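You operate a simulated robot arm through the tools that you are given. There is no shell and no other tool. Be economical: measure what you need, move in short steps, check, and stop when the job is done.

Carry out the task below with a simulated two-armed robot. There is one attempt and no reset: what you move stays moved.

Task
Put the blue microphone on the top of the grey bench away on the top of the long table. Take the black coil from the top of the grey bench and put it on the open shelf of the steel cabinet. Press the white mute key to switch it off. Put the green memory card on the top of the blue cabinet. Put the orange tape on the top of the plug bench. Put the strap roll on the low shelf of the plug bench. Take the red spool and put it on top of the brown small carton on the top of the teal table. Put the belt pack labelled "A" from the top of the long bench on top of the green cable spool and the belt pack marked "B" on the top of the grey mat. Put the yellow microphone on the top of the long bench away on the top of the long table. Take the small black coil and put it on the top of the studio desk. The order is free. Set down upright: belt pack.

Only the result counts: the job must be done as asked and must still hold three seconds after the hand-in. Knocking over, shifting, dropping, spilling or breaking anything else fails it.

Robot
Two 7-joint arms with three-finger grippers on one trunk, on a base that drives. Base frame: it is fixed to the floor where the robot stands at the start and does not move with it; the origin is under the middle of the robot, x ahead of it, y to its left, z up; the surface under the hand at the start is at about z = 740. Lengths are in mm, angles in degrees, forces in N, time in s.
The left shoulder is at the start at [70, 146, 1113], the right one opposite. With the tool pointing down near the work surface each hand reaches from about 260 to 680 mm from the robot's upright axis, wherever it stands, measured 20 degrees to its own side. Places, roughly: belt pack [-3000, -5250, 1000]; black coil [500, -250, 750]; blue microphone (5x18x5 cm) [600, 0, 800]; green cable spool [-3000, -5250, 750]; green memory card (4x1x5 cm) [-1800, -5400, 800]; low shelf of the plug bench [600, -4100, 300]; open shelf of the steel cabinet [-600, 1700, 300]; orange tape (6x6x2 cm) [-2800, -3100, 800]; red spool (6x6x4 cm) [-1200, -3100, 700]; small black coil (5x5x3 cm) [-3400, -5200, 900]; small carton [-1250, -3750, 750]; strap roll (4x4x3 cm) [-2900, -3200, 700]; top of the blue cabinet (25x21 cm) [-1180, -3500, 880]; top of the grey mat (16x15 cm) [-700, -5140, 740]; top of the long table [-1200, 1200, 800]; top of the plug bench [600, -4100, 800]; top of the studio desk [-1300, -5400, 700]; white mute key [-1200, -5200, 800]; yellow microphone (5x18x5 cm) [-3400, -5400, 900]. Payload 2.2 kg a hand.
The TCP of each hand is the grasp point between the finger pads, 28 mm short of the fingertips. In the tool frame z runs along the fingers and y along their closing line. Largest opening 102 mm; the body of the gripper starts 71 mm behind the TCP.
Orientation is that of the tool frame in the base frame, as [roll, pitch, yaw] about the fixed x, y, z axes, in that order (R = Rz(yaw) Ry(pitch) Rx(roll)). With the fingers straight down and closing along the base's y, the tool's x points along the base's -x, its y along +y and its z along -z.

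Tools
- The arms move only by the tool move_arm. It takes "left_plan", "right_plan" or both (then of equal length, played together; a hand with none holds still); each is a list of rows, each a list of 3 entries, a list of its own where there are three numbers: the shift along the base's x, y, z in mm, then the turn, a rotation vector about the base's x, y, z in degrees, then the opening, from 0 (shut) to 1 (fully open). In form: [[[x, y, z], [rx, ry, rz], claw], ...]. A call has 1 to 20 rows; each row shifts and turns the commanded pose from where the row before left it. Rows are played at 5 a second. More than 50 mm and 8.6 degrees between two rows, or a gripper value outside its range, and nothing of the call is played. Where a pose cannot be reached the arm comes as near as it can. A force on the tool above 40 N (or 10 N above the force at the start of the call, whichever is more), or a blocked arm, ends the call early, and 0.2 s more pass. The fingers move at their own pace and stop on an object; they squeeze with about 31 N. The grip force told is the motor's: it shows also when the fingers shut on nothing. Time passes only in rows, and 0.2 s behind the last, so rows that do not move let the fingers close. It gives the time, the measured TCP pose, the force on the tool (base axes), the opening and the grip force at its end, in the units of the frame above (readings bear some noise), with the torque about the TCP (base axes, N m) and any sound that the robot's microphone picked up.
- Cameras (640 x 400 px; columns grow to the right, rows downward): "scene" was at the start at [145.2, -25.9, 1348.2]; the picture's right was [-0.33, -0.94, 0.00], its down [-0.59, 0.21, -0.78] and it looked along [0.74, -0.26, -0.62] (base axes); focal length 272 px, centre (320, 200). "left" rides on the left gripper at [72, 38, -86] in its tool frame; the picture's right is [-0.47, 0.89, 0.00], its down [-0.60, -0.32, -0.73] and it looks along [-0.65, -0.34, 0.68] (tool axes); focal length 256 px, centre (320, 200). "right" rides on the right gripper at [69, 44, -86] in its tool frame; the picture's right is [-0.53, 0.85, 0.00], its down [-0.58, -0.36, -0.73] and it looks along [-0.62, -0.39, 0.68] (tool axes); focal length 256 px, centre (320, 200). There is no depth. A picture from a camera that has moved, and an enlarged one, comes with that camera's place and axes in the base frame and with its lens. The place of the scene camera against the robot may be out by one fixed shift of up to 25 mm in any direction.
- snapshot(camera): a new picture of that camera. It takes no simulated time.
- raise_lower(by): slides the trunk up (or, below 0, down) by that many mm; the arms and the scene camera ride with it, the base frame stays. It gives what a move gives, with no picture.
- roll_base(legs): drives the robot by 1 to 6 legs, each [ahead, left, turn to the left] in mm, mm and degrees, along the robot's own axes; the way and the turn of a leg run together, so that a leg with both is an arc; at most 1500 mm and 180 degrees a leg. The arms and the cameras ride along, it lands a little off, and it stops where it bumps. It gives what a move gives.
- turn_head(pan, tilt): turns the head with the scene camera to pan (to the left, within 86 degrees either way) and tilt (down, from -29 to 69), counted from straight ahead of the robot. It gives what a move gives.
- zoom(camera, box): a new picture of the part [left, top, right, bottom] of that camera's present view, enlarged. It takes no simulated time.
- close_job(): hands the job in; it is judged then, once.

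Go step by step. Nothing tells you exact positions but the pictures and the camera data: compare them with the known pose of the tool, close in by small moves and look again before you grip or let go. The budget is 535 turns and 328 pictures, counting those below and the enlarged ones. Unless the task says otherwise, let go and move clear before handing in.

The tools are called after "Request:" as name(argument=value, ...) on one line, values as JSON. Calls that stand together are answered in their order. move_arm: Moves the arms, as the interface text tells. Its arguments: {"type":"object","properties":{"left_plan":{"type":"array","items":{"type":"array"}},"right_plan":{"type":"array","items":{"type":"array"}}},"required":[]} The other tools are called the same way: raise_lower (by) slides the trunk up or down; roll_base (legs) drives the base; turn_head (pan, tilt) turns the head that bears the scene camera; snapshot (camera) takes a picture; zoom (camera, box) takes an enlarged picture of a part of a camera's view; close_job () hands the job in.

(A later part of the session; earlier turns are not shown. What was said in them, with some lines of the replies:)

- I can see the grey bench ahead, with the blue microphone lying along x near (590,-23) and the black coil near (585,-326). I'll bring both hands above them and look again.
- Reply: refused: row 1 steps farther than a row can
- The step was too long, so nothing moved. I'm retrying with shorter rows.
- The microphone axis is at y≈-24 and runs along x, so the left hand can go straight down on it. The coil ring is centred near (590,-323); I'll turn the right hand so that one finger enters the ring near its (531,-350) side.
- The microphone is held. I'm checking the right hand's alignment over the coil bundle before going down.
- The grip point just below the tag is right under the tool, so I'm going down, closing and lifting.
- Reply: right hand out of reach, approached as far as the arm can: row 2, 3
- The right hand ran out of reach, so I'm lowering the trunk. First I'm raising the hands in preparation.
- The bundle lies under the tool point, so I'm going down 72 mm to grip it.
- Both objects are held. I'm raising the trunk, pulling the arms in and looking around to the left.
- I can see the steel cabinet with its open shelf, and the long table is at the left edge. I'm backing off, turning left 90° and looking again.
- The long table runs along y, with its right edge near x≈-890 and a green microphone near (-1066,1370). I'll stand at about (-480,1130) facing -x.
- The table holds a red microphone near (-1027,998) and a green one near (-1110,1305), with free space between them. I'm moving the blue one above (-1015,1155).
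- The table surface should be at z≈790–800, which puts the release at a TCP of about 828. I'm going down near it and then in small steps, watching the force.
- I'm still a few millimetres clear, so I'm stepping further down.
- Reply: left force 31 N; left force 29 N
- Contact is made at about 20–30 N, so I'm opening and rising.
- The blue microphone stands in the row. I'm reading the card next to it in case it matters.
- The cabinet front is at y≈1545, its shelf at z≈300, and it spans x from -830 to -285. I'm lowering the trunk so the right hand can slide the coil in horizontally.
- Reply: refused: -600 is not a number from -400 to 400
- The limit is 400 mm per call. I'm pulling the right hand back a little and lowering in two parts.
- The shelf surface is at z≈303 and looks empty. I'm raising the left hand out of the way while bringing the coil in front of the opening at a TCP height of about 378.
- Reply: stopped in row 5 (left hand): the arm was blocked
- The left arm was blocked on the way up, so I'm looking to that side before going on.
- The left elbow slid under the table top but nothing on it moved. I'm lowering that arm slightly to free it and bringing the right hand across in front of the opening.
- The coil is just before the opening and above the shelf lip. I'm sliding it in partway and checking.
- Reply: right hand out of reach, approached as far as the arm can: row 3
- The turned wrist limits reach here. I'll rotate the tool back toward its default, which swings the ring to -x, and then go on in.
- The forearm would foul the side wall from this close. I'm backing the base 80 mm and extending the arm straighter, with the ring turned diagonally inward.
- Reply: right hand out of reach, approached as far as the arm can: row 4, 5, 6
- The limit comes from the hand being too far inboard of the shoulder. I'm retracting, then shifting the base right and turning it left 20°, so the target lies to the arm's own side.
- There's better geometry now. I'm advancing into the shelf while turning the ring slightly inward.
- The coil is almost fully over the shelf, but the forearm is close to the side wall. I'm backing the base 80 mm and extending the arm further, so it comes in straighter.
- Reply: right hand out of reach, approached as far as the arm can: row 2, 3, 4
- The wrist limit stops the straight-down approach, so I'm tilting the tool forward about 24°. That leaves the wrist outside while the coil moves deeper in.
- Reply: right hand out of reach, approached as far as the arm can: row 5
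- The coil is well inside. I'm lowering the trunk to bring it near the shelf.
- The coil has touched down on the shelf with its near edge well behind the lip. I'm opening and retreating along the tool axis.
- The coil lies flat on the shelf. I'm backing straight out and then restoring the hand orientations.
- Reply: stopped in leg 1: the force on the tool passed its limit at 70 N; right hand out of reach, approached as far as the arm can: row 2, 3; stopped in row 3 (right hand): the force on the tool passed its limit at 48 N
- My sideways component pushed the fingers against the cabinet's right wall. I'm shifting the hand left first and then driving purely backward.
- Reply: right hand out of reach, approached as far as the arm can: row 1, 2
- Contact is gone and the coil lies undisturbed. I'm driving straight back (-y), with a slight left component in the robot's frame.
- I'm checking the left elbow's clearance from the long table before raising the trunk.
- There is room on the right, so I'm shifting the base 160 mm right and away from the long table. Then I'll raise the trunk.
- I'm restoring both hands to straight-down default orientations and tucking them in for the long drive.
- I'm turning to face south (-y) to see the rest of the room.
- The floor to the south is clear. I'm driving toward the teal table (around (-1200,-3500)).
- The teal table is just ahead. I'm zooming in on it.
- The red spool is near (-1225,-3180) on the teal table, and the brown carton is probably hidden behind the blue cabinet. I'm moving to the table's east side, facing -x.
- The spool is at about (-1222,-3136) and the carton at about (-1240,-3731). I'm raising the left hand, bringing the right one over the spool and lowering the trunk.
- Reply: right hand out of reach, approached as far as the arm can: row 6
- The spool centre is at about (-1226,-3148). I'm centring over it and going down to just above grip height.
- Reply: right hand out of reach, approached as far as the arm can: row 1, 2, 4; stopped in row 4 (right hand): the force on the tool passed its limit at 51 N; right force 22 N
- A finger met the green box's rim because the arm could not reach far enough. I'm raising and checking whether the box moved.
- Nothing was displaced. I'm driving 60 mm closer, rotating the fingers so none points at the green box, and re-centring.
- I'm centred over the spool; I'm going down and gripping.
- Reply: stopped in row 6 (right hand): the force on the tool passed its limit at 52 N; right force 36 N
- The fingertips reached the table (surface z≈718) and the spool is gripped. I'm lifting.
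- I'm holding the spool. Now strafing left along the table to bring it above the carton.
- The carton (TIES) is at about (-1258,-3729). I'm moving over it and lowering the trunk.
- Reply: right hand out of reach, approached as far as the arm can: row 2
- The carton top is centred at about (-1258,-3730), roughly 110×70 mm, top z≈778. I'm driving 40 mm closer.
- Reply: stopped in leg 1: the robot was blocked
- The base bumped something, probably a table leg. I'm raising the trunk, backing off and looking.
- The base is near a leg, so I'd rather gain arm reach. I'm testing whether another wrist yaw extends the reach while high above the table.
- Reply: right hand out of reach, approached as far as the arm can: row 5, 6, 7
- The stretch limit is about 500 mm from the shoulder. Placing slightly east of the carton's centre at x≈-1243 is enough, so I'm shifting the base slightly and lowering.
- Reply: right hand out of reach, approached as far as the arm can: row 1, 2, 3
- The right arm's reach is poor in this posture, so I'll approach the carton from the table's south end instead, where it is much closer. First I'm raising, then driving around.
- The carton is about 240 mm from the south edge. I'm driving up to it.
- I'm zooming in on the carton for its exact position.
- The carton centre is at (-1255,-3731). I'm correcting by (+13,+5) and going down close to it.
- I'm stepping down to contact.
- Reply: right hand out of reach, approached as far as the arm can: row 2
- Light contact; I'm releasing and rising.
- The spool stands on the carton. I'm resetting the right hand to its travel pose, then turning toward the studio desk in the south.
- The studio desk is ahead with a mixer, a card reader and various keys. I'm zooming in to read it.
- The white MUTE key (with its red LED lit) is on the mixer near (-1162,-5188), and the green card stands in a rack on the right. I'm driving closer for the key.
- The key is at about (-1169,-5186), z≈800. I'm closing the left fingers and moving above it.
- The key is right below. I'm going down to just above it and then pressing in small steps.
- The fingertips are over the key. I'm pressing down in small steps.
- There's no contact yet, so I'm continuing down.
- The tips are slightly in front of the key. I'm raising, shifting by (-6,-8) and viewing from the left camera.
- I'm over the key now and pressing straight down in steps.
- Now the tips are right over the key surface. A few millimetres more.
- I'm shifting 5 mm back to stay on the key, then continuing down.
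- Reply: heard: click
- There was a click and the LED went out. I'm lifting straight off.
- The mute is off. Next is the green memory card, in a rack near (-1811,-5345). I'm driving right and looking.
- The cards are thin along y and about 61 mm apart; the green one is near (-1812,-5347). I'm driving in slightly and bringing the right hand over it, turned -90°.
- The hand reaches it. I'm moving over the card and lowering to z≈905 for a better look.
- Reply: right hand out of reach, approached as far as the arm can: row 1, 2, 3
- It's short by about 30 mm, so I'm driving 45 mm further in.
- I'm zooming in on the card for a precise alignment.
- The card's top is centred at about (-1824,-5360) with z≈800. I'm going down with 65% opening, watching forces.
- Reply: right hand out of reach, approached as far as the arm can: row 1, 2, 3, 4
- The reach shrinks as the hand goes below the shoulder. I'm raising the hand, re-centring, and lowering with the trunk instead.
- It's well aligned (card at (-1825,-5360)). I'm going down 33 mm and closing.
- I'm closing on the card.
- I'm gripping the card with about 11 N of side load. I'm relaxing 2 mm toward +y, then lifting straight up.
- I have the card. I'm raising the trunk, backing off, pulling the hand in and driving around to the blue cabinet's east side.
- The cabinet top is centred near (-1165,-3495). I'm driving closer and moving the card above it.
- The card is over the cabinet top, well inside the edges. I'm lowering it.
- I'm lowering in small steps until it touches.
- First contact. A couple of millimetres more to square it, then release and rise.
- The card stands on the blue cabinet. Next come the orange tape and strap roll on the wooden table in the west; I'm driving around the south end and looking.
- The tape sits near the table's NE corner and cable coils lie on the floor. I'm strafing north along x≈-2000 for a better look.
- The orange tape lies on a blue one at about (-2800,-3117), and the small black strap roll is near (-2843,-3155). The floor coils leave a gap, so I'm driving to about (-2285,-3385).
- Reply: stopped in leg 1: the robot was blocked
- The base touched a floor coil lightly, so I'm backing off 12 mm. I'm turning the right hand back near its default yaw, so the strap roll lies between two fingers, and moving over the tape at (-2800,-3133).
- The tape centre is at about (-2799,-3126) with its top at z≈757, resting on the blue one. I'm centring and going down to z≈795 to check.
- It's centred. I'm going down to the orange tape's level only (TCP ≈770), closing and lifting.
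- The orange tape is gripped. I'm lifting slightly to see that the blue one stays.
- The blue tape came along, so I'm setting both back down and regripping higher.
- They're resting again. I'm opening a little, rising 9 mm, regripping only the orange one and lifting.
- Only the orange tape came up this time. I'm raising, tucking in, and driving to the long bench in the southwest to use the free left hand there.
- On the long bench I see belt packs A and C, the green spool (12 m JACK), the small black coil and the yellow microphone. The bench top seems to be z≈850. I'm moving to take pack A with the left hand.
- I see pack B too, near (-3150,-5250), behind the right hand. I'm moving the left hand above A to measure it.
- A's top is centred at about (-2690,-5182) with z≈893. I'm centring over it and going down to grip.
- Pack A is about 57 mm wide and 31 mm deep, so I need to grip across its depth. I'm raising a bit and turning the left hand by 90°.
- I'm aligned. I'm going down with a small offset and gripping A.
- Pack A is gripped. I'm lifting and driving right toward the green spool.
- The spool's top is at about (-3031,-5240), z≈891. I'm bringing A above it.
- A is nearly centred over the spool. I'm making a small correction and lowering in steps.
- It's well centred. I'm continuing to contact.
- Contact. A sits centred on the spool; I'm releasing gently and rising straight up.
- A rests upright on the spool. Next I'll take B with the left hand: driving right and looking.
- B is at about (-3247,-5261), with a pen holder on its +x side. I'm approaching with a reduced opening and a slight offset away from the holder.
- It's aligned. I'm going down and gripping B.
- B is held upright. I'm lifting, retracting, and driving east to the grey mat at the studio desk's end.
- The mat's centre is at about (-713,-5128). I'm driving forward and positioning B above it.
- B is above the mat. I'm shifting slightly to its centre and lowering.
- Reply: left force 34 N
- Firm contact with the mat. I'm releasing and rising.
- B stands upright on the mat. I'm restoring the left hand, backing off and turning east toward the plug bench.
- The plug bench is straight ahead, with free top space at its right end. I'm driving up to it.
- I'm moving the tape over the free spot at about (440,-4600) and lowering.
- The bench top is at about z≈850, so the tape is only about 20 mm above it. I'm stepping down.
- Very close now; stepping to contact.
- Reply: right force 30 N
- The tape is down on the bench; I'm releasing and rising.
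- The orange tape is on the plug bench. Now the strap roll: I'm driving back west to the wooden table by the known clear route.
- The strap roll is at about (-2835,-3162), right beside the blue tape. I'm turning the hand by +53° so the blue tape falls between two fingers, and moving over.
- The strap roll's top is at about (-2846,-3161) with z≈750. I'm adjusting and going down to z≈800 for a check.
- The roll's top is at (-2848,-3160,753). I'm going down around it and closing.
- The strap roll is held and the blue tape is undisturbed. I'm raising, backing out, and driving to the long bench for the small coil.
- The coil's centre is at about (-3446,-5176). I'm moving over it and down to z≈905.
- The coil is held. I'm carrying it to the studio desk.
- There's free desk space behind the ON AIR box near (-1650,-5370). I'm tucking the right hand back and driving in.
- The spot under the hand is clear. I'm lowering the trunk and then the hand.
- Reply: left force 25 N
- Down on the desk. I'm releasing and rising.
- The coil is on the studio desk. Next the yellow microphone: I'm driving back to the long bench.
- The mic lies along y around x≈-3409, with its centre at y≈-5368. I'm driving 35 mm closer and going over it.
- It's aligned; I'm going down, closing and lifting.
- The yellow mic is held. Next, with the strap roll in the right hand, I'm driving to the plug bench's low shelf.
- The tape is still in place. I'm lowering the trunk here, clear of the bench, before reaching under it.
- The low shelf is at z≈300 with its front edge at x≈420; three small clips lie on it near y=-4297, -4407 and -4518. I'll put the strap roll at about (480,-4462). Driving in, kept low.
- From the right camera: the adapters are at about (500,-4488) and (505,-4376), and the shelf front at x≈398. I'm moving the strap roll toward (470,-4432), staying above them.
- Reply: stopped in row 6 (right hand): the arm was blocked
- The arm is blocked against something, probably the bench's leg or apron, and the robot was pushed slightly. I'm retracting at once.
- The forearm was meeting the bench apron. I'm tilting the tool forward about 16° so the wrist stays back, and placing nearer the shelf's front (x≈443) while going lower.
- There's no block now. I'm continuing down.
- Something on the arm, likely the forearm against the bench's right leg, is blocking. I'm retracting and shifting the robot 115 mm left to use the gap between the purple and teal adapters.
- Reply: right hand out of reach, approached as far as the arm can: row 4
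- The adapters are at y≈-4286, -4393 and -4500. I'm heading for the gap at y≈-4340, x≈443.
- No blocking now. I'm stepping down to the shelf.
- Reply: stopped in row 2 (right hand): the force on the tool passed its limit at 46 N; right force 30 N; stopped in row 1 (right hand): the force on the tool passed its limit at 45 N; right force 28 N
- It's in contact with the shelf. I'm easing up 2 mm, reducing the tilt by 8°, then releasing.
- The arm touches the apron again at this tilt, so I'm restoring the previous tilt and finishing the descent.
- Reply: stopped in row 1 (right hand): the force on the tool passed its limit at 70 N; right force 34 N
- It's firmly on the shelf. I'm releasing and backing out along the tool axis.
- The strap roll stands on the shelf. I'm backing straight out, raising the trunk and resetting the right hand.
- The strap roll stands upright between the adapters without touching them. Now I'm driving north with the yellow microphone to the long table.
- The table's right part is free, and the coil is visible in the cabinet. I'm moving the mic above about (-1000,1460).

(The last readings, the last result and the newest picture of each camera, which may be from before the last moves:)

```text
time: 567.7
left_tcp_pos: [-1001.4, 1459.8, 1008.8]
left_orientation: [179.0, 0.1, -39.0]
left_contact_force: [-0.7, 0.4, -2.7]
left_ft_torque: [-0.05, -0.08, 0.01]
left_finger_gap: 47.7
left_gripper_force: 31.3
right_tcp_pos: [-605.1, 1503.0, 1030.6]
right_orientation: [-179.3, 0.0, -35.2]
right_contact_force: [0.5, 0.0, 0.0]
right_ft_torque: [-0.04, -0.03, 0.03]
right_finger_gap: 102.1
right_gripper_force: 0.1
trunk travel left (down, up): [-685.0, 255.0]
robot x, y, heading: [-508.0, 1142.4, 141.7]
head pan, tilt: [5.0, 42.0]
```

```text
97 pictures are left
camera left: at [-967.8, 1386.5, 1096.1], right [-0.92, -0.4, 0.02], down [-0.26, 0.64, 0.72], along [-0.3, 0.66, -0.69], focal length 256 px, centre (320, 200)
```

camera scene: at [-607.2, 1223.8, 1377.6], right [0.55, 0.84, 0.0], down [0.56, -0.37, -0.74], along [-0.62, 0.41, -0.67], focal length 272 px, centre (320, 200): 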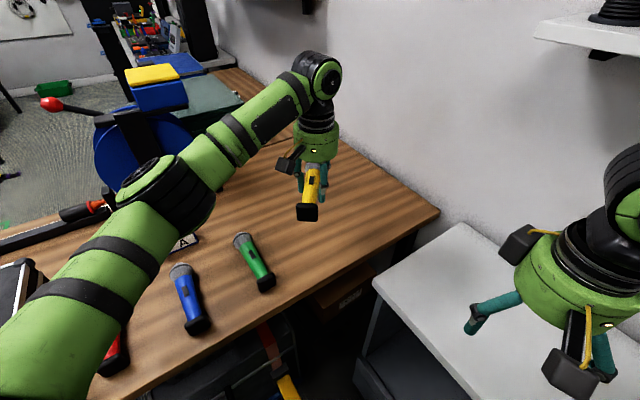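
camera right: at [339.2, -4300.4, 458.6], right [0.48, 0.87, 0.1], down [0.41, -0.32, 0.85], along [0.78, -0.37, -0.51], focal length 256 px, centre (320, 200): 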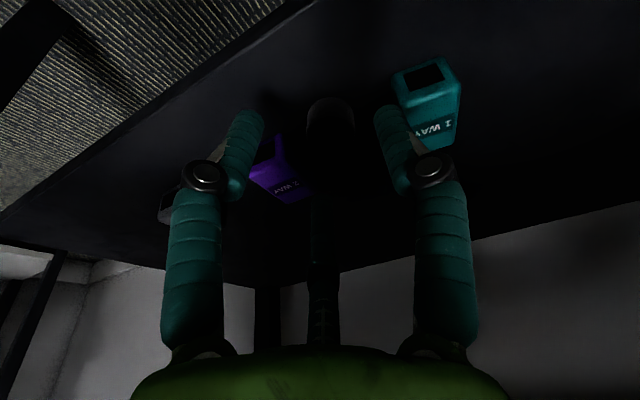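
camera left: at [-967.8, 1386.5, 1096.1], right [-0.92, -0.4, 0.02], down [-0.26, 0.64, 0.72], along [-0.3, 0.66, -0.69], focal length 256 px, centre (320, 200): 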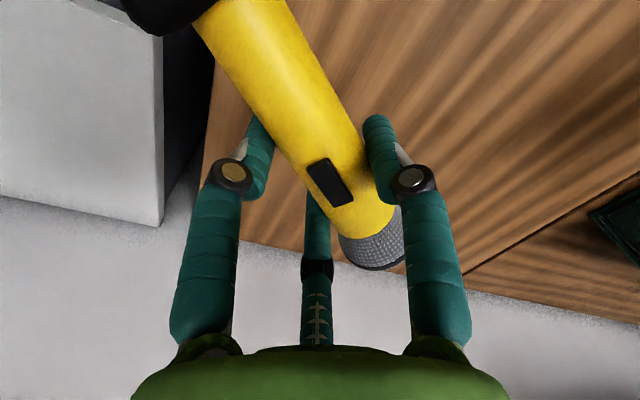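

The tail end is close to the table's edge, so I'm shifting 25 mm further in and starting down.

Request:
move_arm(left_plan=[[[-13, 2, -30], [0, 0, 0], 0], [[-12, 2, -35], [0, 0, 0], 0], [[0, 0, -35], [0, 0, 0], 0], [[0, 0, -30], [0, 0, 0], 0], [[0, 0, -25], [0, 0, 0], 0]])

Request:
zoom(camera="scene", box=[220, 120, 420, 290])

```text
time: 568.9
left_tcp_pos: [-1025.7, 1463.4, 855.3]
left_orientation: [179.0, 0.0, -38.9]
left_contact_force: [0.1, 1.1, -3.5]
left_ft_torque: [-0.01, -0.02, 0.0]
left_finger_gap: 47.6
left_gripper_force: 31.4
right_tcp_pos: [-603.9, 1500.9, 1031.2]
right_orientation: [-179.3, 0.0, -35.3]
right_contact_force: [0.0, 0.6, -0.8]
right_ft_torque: [-0.01, -0.01, -0.03]
right_finger_gap: 102.0
right_gripper_force: 0.0
trunk travel left (down, up): [-685.0, 255.0]
robot x, y, heading: [-509.8, 1142.3, 141.7]
head pan, tilt: [5.0, 42.0]
```

```text
2.35 times, centred on (320, 205) of scene
camera zoom: at [-607.1, 1221.7, 1377.8], right [0.55, 0.84, 0.0], down [0.56, -0.37, -0.74], along [-0.62, 0.41, -0.67], focal length 640 px, centre (320, 188)
```

zoom: 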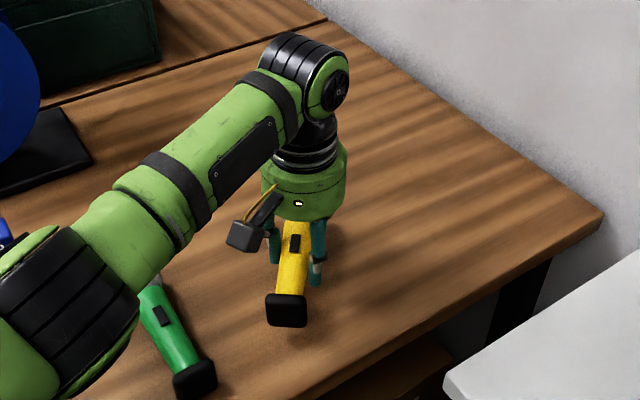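

Request:
move_arm(left_plan=[[[0, 0, -6], [0, 0, 0], 0], [[0, 0, -5], [0, 0, 0], 0], [[0, 0, -3], [0, 0, 0], 0]])

Request:
move_arm(left_plan=[[[0, 0, -3], [0, 0, 0], 0], [[0, 0, -2], [0, 0, 0], 0]])

Request:
move_arm(left_plan=[[[0, 0, -2], [0, 0, 0], 0], [[0, 0, -2], [0, 0, 0], 0]])

```text
time: 569.7
left_tcp_pos: [-1024.9, 1463.0, 842.1]
left_orientation: [179.0, 0.0, -38.8]
left_contact_force: [0.9, 0.7, -2.6]
left_ft_torque: [0.0, -0.05, 0.03]
left_finger_gap: 47.8
left_gripper_force: 30.7
right_tcp_pos: [-603.5, 1500.4, 1031.5]
right_orientation: [-179.2, 0.0, -35.3]
right_contact_force: [-0.3, 0.8, 0.9]
right_ft_torque: [0.01, 0.03, -0.02]
right_finger_gap: 101.8
right_gripper_force: 0.1
trunk travel left (down, up): [-685.0, 255.0]
robot x, y, heading: [-512.6, 1138.9, 141.7]
head pan, tilt: [5.0, 42.0]
```

```text
time: 570.3
left_tcp_pos: [-1025.9, 1462.9, 836.7]
left_orientation: [179.0, 0.1, -38.9]
left_contact_force: [0.5, 0.1, -2.6]
left_ft_torque: [-0.01, -0.01, 0.03]
left_finger_gap: 47.8
left_gripper_force: 31.3
right_tcp_pos: [-605.8, 1499.7, 1031.4]
right_orientation: [-179.4, 0.0, -35.3]
right_contact_force: [-0.1, 1.1, 0.5]
right_ft_torque: [0.04, 0.01, 0.02]
right_finger_gap: 102.1
right_gripper_force: 0.1
trunk travel left (down, up): [-685.0, 255.0]
robot x, y, heading: [-511.6, 1138.1, 141.8]
head pan, tilt: [5.0, 42.0]
```

```text
time: 570.9
left_tcp_pos: [-1025.4, 1462.6, 832.8]
left_orientation: [178.9, 0.0, -38.9]
left_contact_force: [-0.3, 0.1, -2.7]
left_ft_torque: [0.01, -0.01, -0.01]
left_finger_gap: 47.9
left_gripper_force: 31.4
right_tcp_pos: [-604.5, 1500.9, 1031.0]
right_orientation: [-179.3, 0.0, -35.3]
right_contact_force: [0.7, -0.8, -0.3]
right_ft_torque: [0.01, -0.01, -0.02]
right_finger_gap: 101.9
right_gripper_force: 0.2
trunk travel left (down, up): [-685.0, 255.0]
robot x, y, heading: [-511.3, 1139.9, 141.4]
head pan, tilt: [5.0, 42.0]
```

Request:
move_arm(left_plan=[[[0, 0, -2], [0, 0, 0], 0], [[0, 0, -2], [0, 0, 0], 0]])

Request:
move_arm(left_plan=[[[0, 0, -2], [0, 0, 0], 0], [[0, 0, -2], [0, 0, 0], 0]])

Request:
zoom(camera="scene", box=[270, 170, 360, 250])

```text
time: 571.5
left_tcp_pos: [-1025.4, 1462.7, 832.9]
left_orientation: [179.1, 0.4, -38.9]
left_contact_force: [-0.7, -0.7, 10.2]
left_ft_torque: [-0.07, 0.49, 0.08]
left_finger_gap: 47.9
left_gripper_force: 31.1
right_tcp_pos: [-602.7, 1499.5, 1032.8]
right_orientation: [-179.3, 0.1, -35.2]
right_contact_force: [-0.8, 0.2, -1.1]
right_ft_torque: [0.01, 0.01, 0.01]
right_finger_gap: 102.0
right_gripper_force: 0.1
trunk travel left (down, up): [-685.0, 255.0]
robot x, y, heading: [-510.2, 1144.1, 142.0]
head pan, tilt: [5.0, 42.0]
```

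```text
time: 572.1
left_tcp_pos: [-1024.6, 1462.8, 831.6]
left_orientation: [179.2, 0.7, -38.9]
left_contact_force: [-4.1, -0.3, 29.0]
left_ft_torque: [-0.27, 0.11, 0.06]
left_finger_gap: 47.9
left_gripper_force: 31.0
right_tcp_pos: [-601.5, 1498.8, 1032.1]
right_orientation: [-179.2, 0.3, -35.3]
right_contact_force: [-0.4, -0.7, -0.2]
right_ft_torque: [-0.01, 0.04, -0.01]
right_finger_gap: 102.3
right_gripper_force: 0.0
trunk travel left (down, up): [-685.0, 255.0]
robot x, y, heading: [-512.3, 1141.9, 141.8]
head pan, tilt: [5.0, 42.0]
```

```text
5.00 times, centred on (315, 210) of scene
camera zoom: at [-602.8, 1218.1, 1378.7], right [0.55, 0.84, 0.0], down [0.56, -0.37, -0.75], along [-0.62, 0.41, -0.67], focal length 1360 px, centre (345, 150)
```

zoom: 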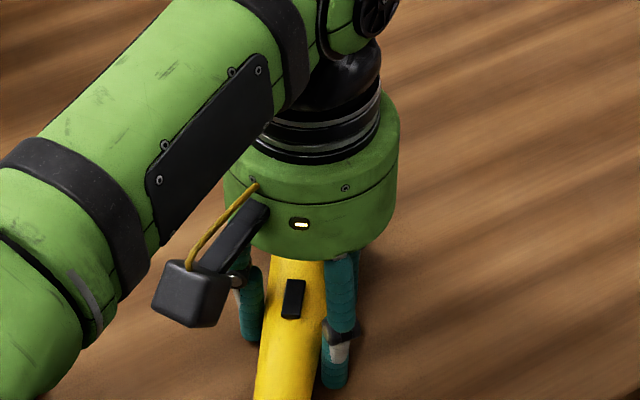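

Firm contact. I'm releasing and rising.

Request:
move_arm(left_plan=[[[0, 0, 3], [0, 0, 0], 0.5], [[0, 0, 0], [0, 0, 0], 1], [[0, 0, 0], [0, 0, 0], 1], [[0, 0, 30], [0, 0, 0], 1], [[0, 0, 40], [0, 0, 0], 1], [[0, 0, 45], [0, 0, 0], 1], [[0, 0, 45], [0, 0, 0], 1], [[30, -25, 20], [0, 0, 0], 1], [[35, -30, 0], [0, 0, 0], 1], [[35, -30, 0], [0, 0, 0], 1]])

Request:
snapshot(camera="scene")

```text
time: 574.3
left_tcp_pos: [-922.3, 1375.8, 1008.6]
left_orientation: [179.0, 0.0, -38.9]
left_contact_force: [-0.3, 0.6, -0.6]
left_ft_torque: [0.0, 0.01, 0.01]
left_finger_gap: 101.8
left_gripper_force: 0.0
right_tcp_pos: [-603.2, 1498.7, 1031.9]
right_orientation: [-179.2, 0.0, -35.3]
right_contact_force: [-0.6, 0.6, -0.2]
right_ft_torque: [0.0, 0.0, 0.01]
right_finger_gap: 102.1
right_gripper_force: 0.0
trunk travel left (down, up): [-685.0, 255.0]
robot x, y, heading: [-515.3, 1138.9, 141.6]
head pan, tilt: [5.0, 42.0]
```

```text
94 pictures are left
camera scene: at [-605.7, 1219.8, 1378.0], right [0.55, 0.84, 0.0], down [0.56, -0.37, -0.74], along [-0.62, 0.41, -0.67], focal length 272 px, centre (320, 200)
```

scene: 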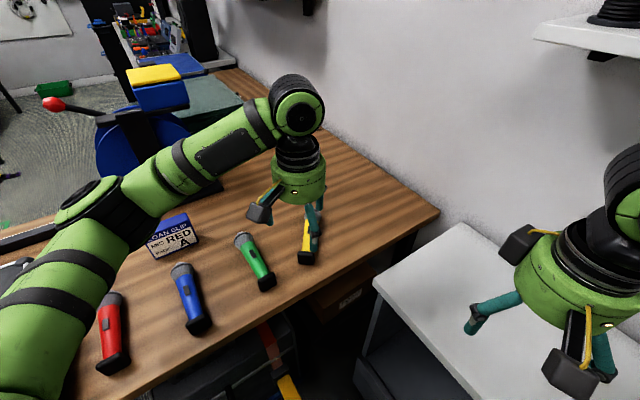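

The yellow mic lies next to the others. I'm backing away and doing a final check of this corner.

Request:
roll_base(legs=[[-350, 0, 0]])

Request:
turn_head(pan=-15, tilt=35)

Request:
snapshot(camera="scene")

```text
time: 576.6
left_tcp_pos: [-650.1, 1158.3, 1008.4]
left_orientation: [179.1, 0.0, -38.6]
left_contact_force: [0.7, -0.3, 0.0]
left_ft_torque: [0.0, 0.02, -0.01]
left_finger_gap: 102.0
left_gripper_force: 0.0
right_tcp_pos: [-332.1, 1283.6, 1031.5]
right_orientation: [-179.3, -0.1, -35.0]
right_contact_force: [-0.9, -0.3, -0.4]
right_ft_torque: [0.02, 0.01, 0.0]
right_finger_gap: 102.0
right_gripper_force: 0.1
trunk travel left (down, up): [-685.0, 255.0]
robot x, y, heading: [-233.5, 927.8, 141.9]
head pan, tilt: [5.0, 42.0]
```

```text
time: 577.4
left_tcp_pos: [-650.9, 1158.3, 1008.4]
left_orientation: [179.0, 0.0, -38.6]
left_contact_force: [-0.8, -0.4, 1.0]
left_ft_torque: [-0.02, -0.02, -0.02]
left_finger_gap: 102.1
left_gripper_force: 0.1
right_tcp_pos: [-330.7, 1283.7, 1029.6]
right_orientation: [-179.3, 0.1, -35.0]
right_contact_force: [0.1, 0.2, 0.5]
right_ft_torque: [-0.02, -0.02, 0.0]
right_finger_gap: 102.3
right_gripper_force: 0.0
trunk travel left (down, up): [-685.0, 255.0]
robot x, y, heading: [-240.0, 926.4, 142.3]
head pan, tilt: [-15.0, 35.0]
```

```text
93 pictures are left
camera scene: at [-314.5, 1028.7, 1388.3], right [0.8, 0.6, 0.0], down [0.34, -0.46, -0.82], along [-0.49, 0.65, -0.57], focal length 272 px, centre (320, 200)
```

scene: 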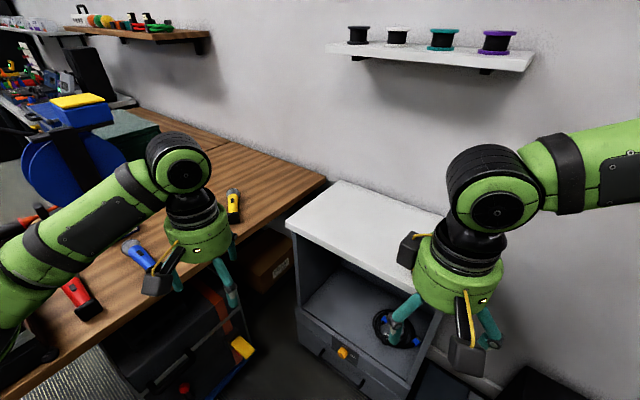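

Everything is in its place: the yellow mic is on the long table, the coil is on the cabinet shelf, and both hands are clear and empty. I'm handing in.

Request:
close_job()

```text
The job is handed in.
```

The job is handed in and all eleven items are done, each seen in place when set down; the mute light went out when I pressed the key.

My final look covered only the long table and steel cabinet corner. I did not go back to re-check the items at the other stations before handing in.

The robot made some unplanned contacts along the way, and nothing looked displaced in the pictures afterwards:
- **Long table:** the left elbow pressed against the underside of its top.
- **Steel cabinet:** the right fingers pushed against its side wall.
- **Green box on the teal table:** a finger touched its rim.
- **Teal table:** the base was blocked, probably by a table leg.
- **Floor coil near the wooden table:** the base seems to have touched it lightly.
- **Plug bench:** the right arm was blocked against the bench while placing the strap roll.
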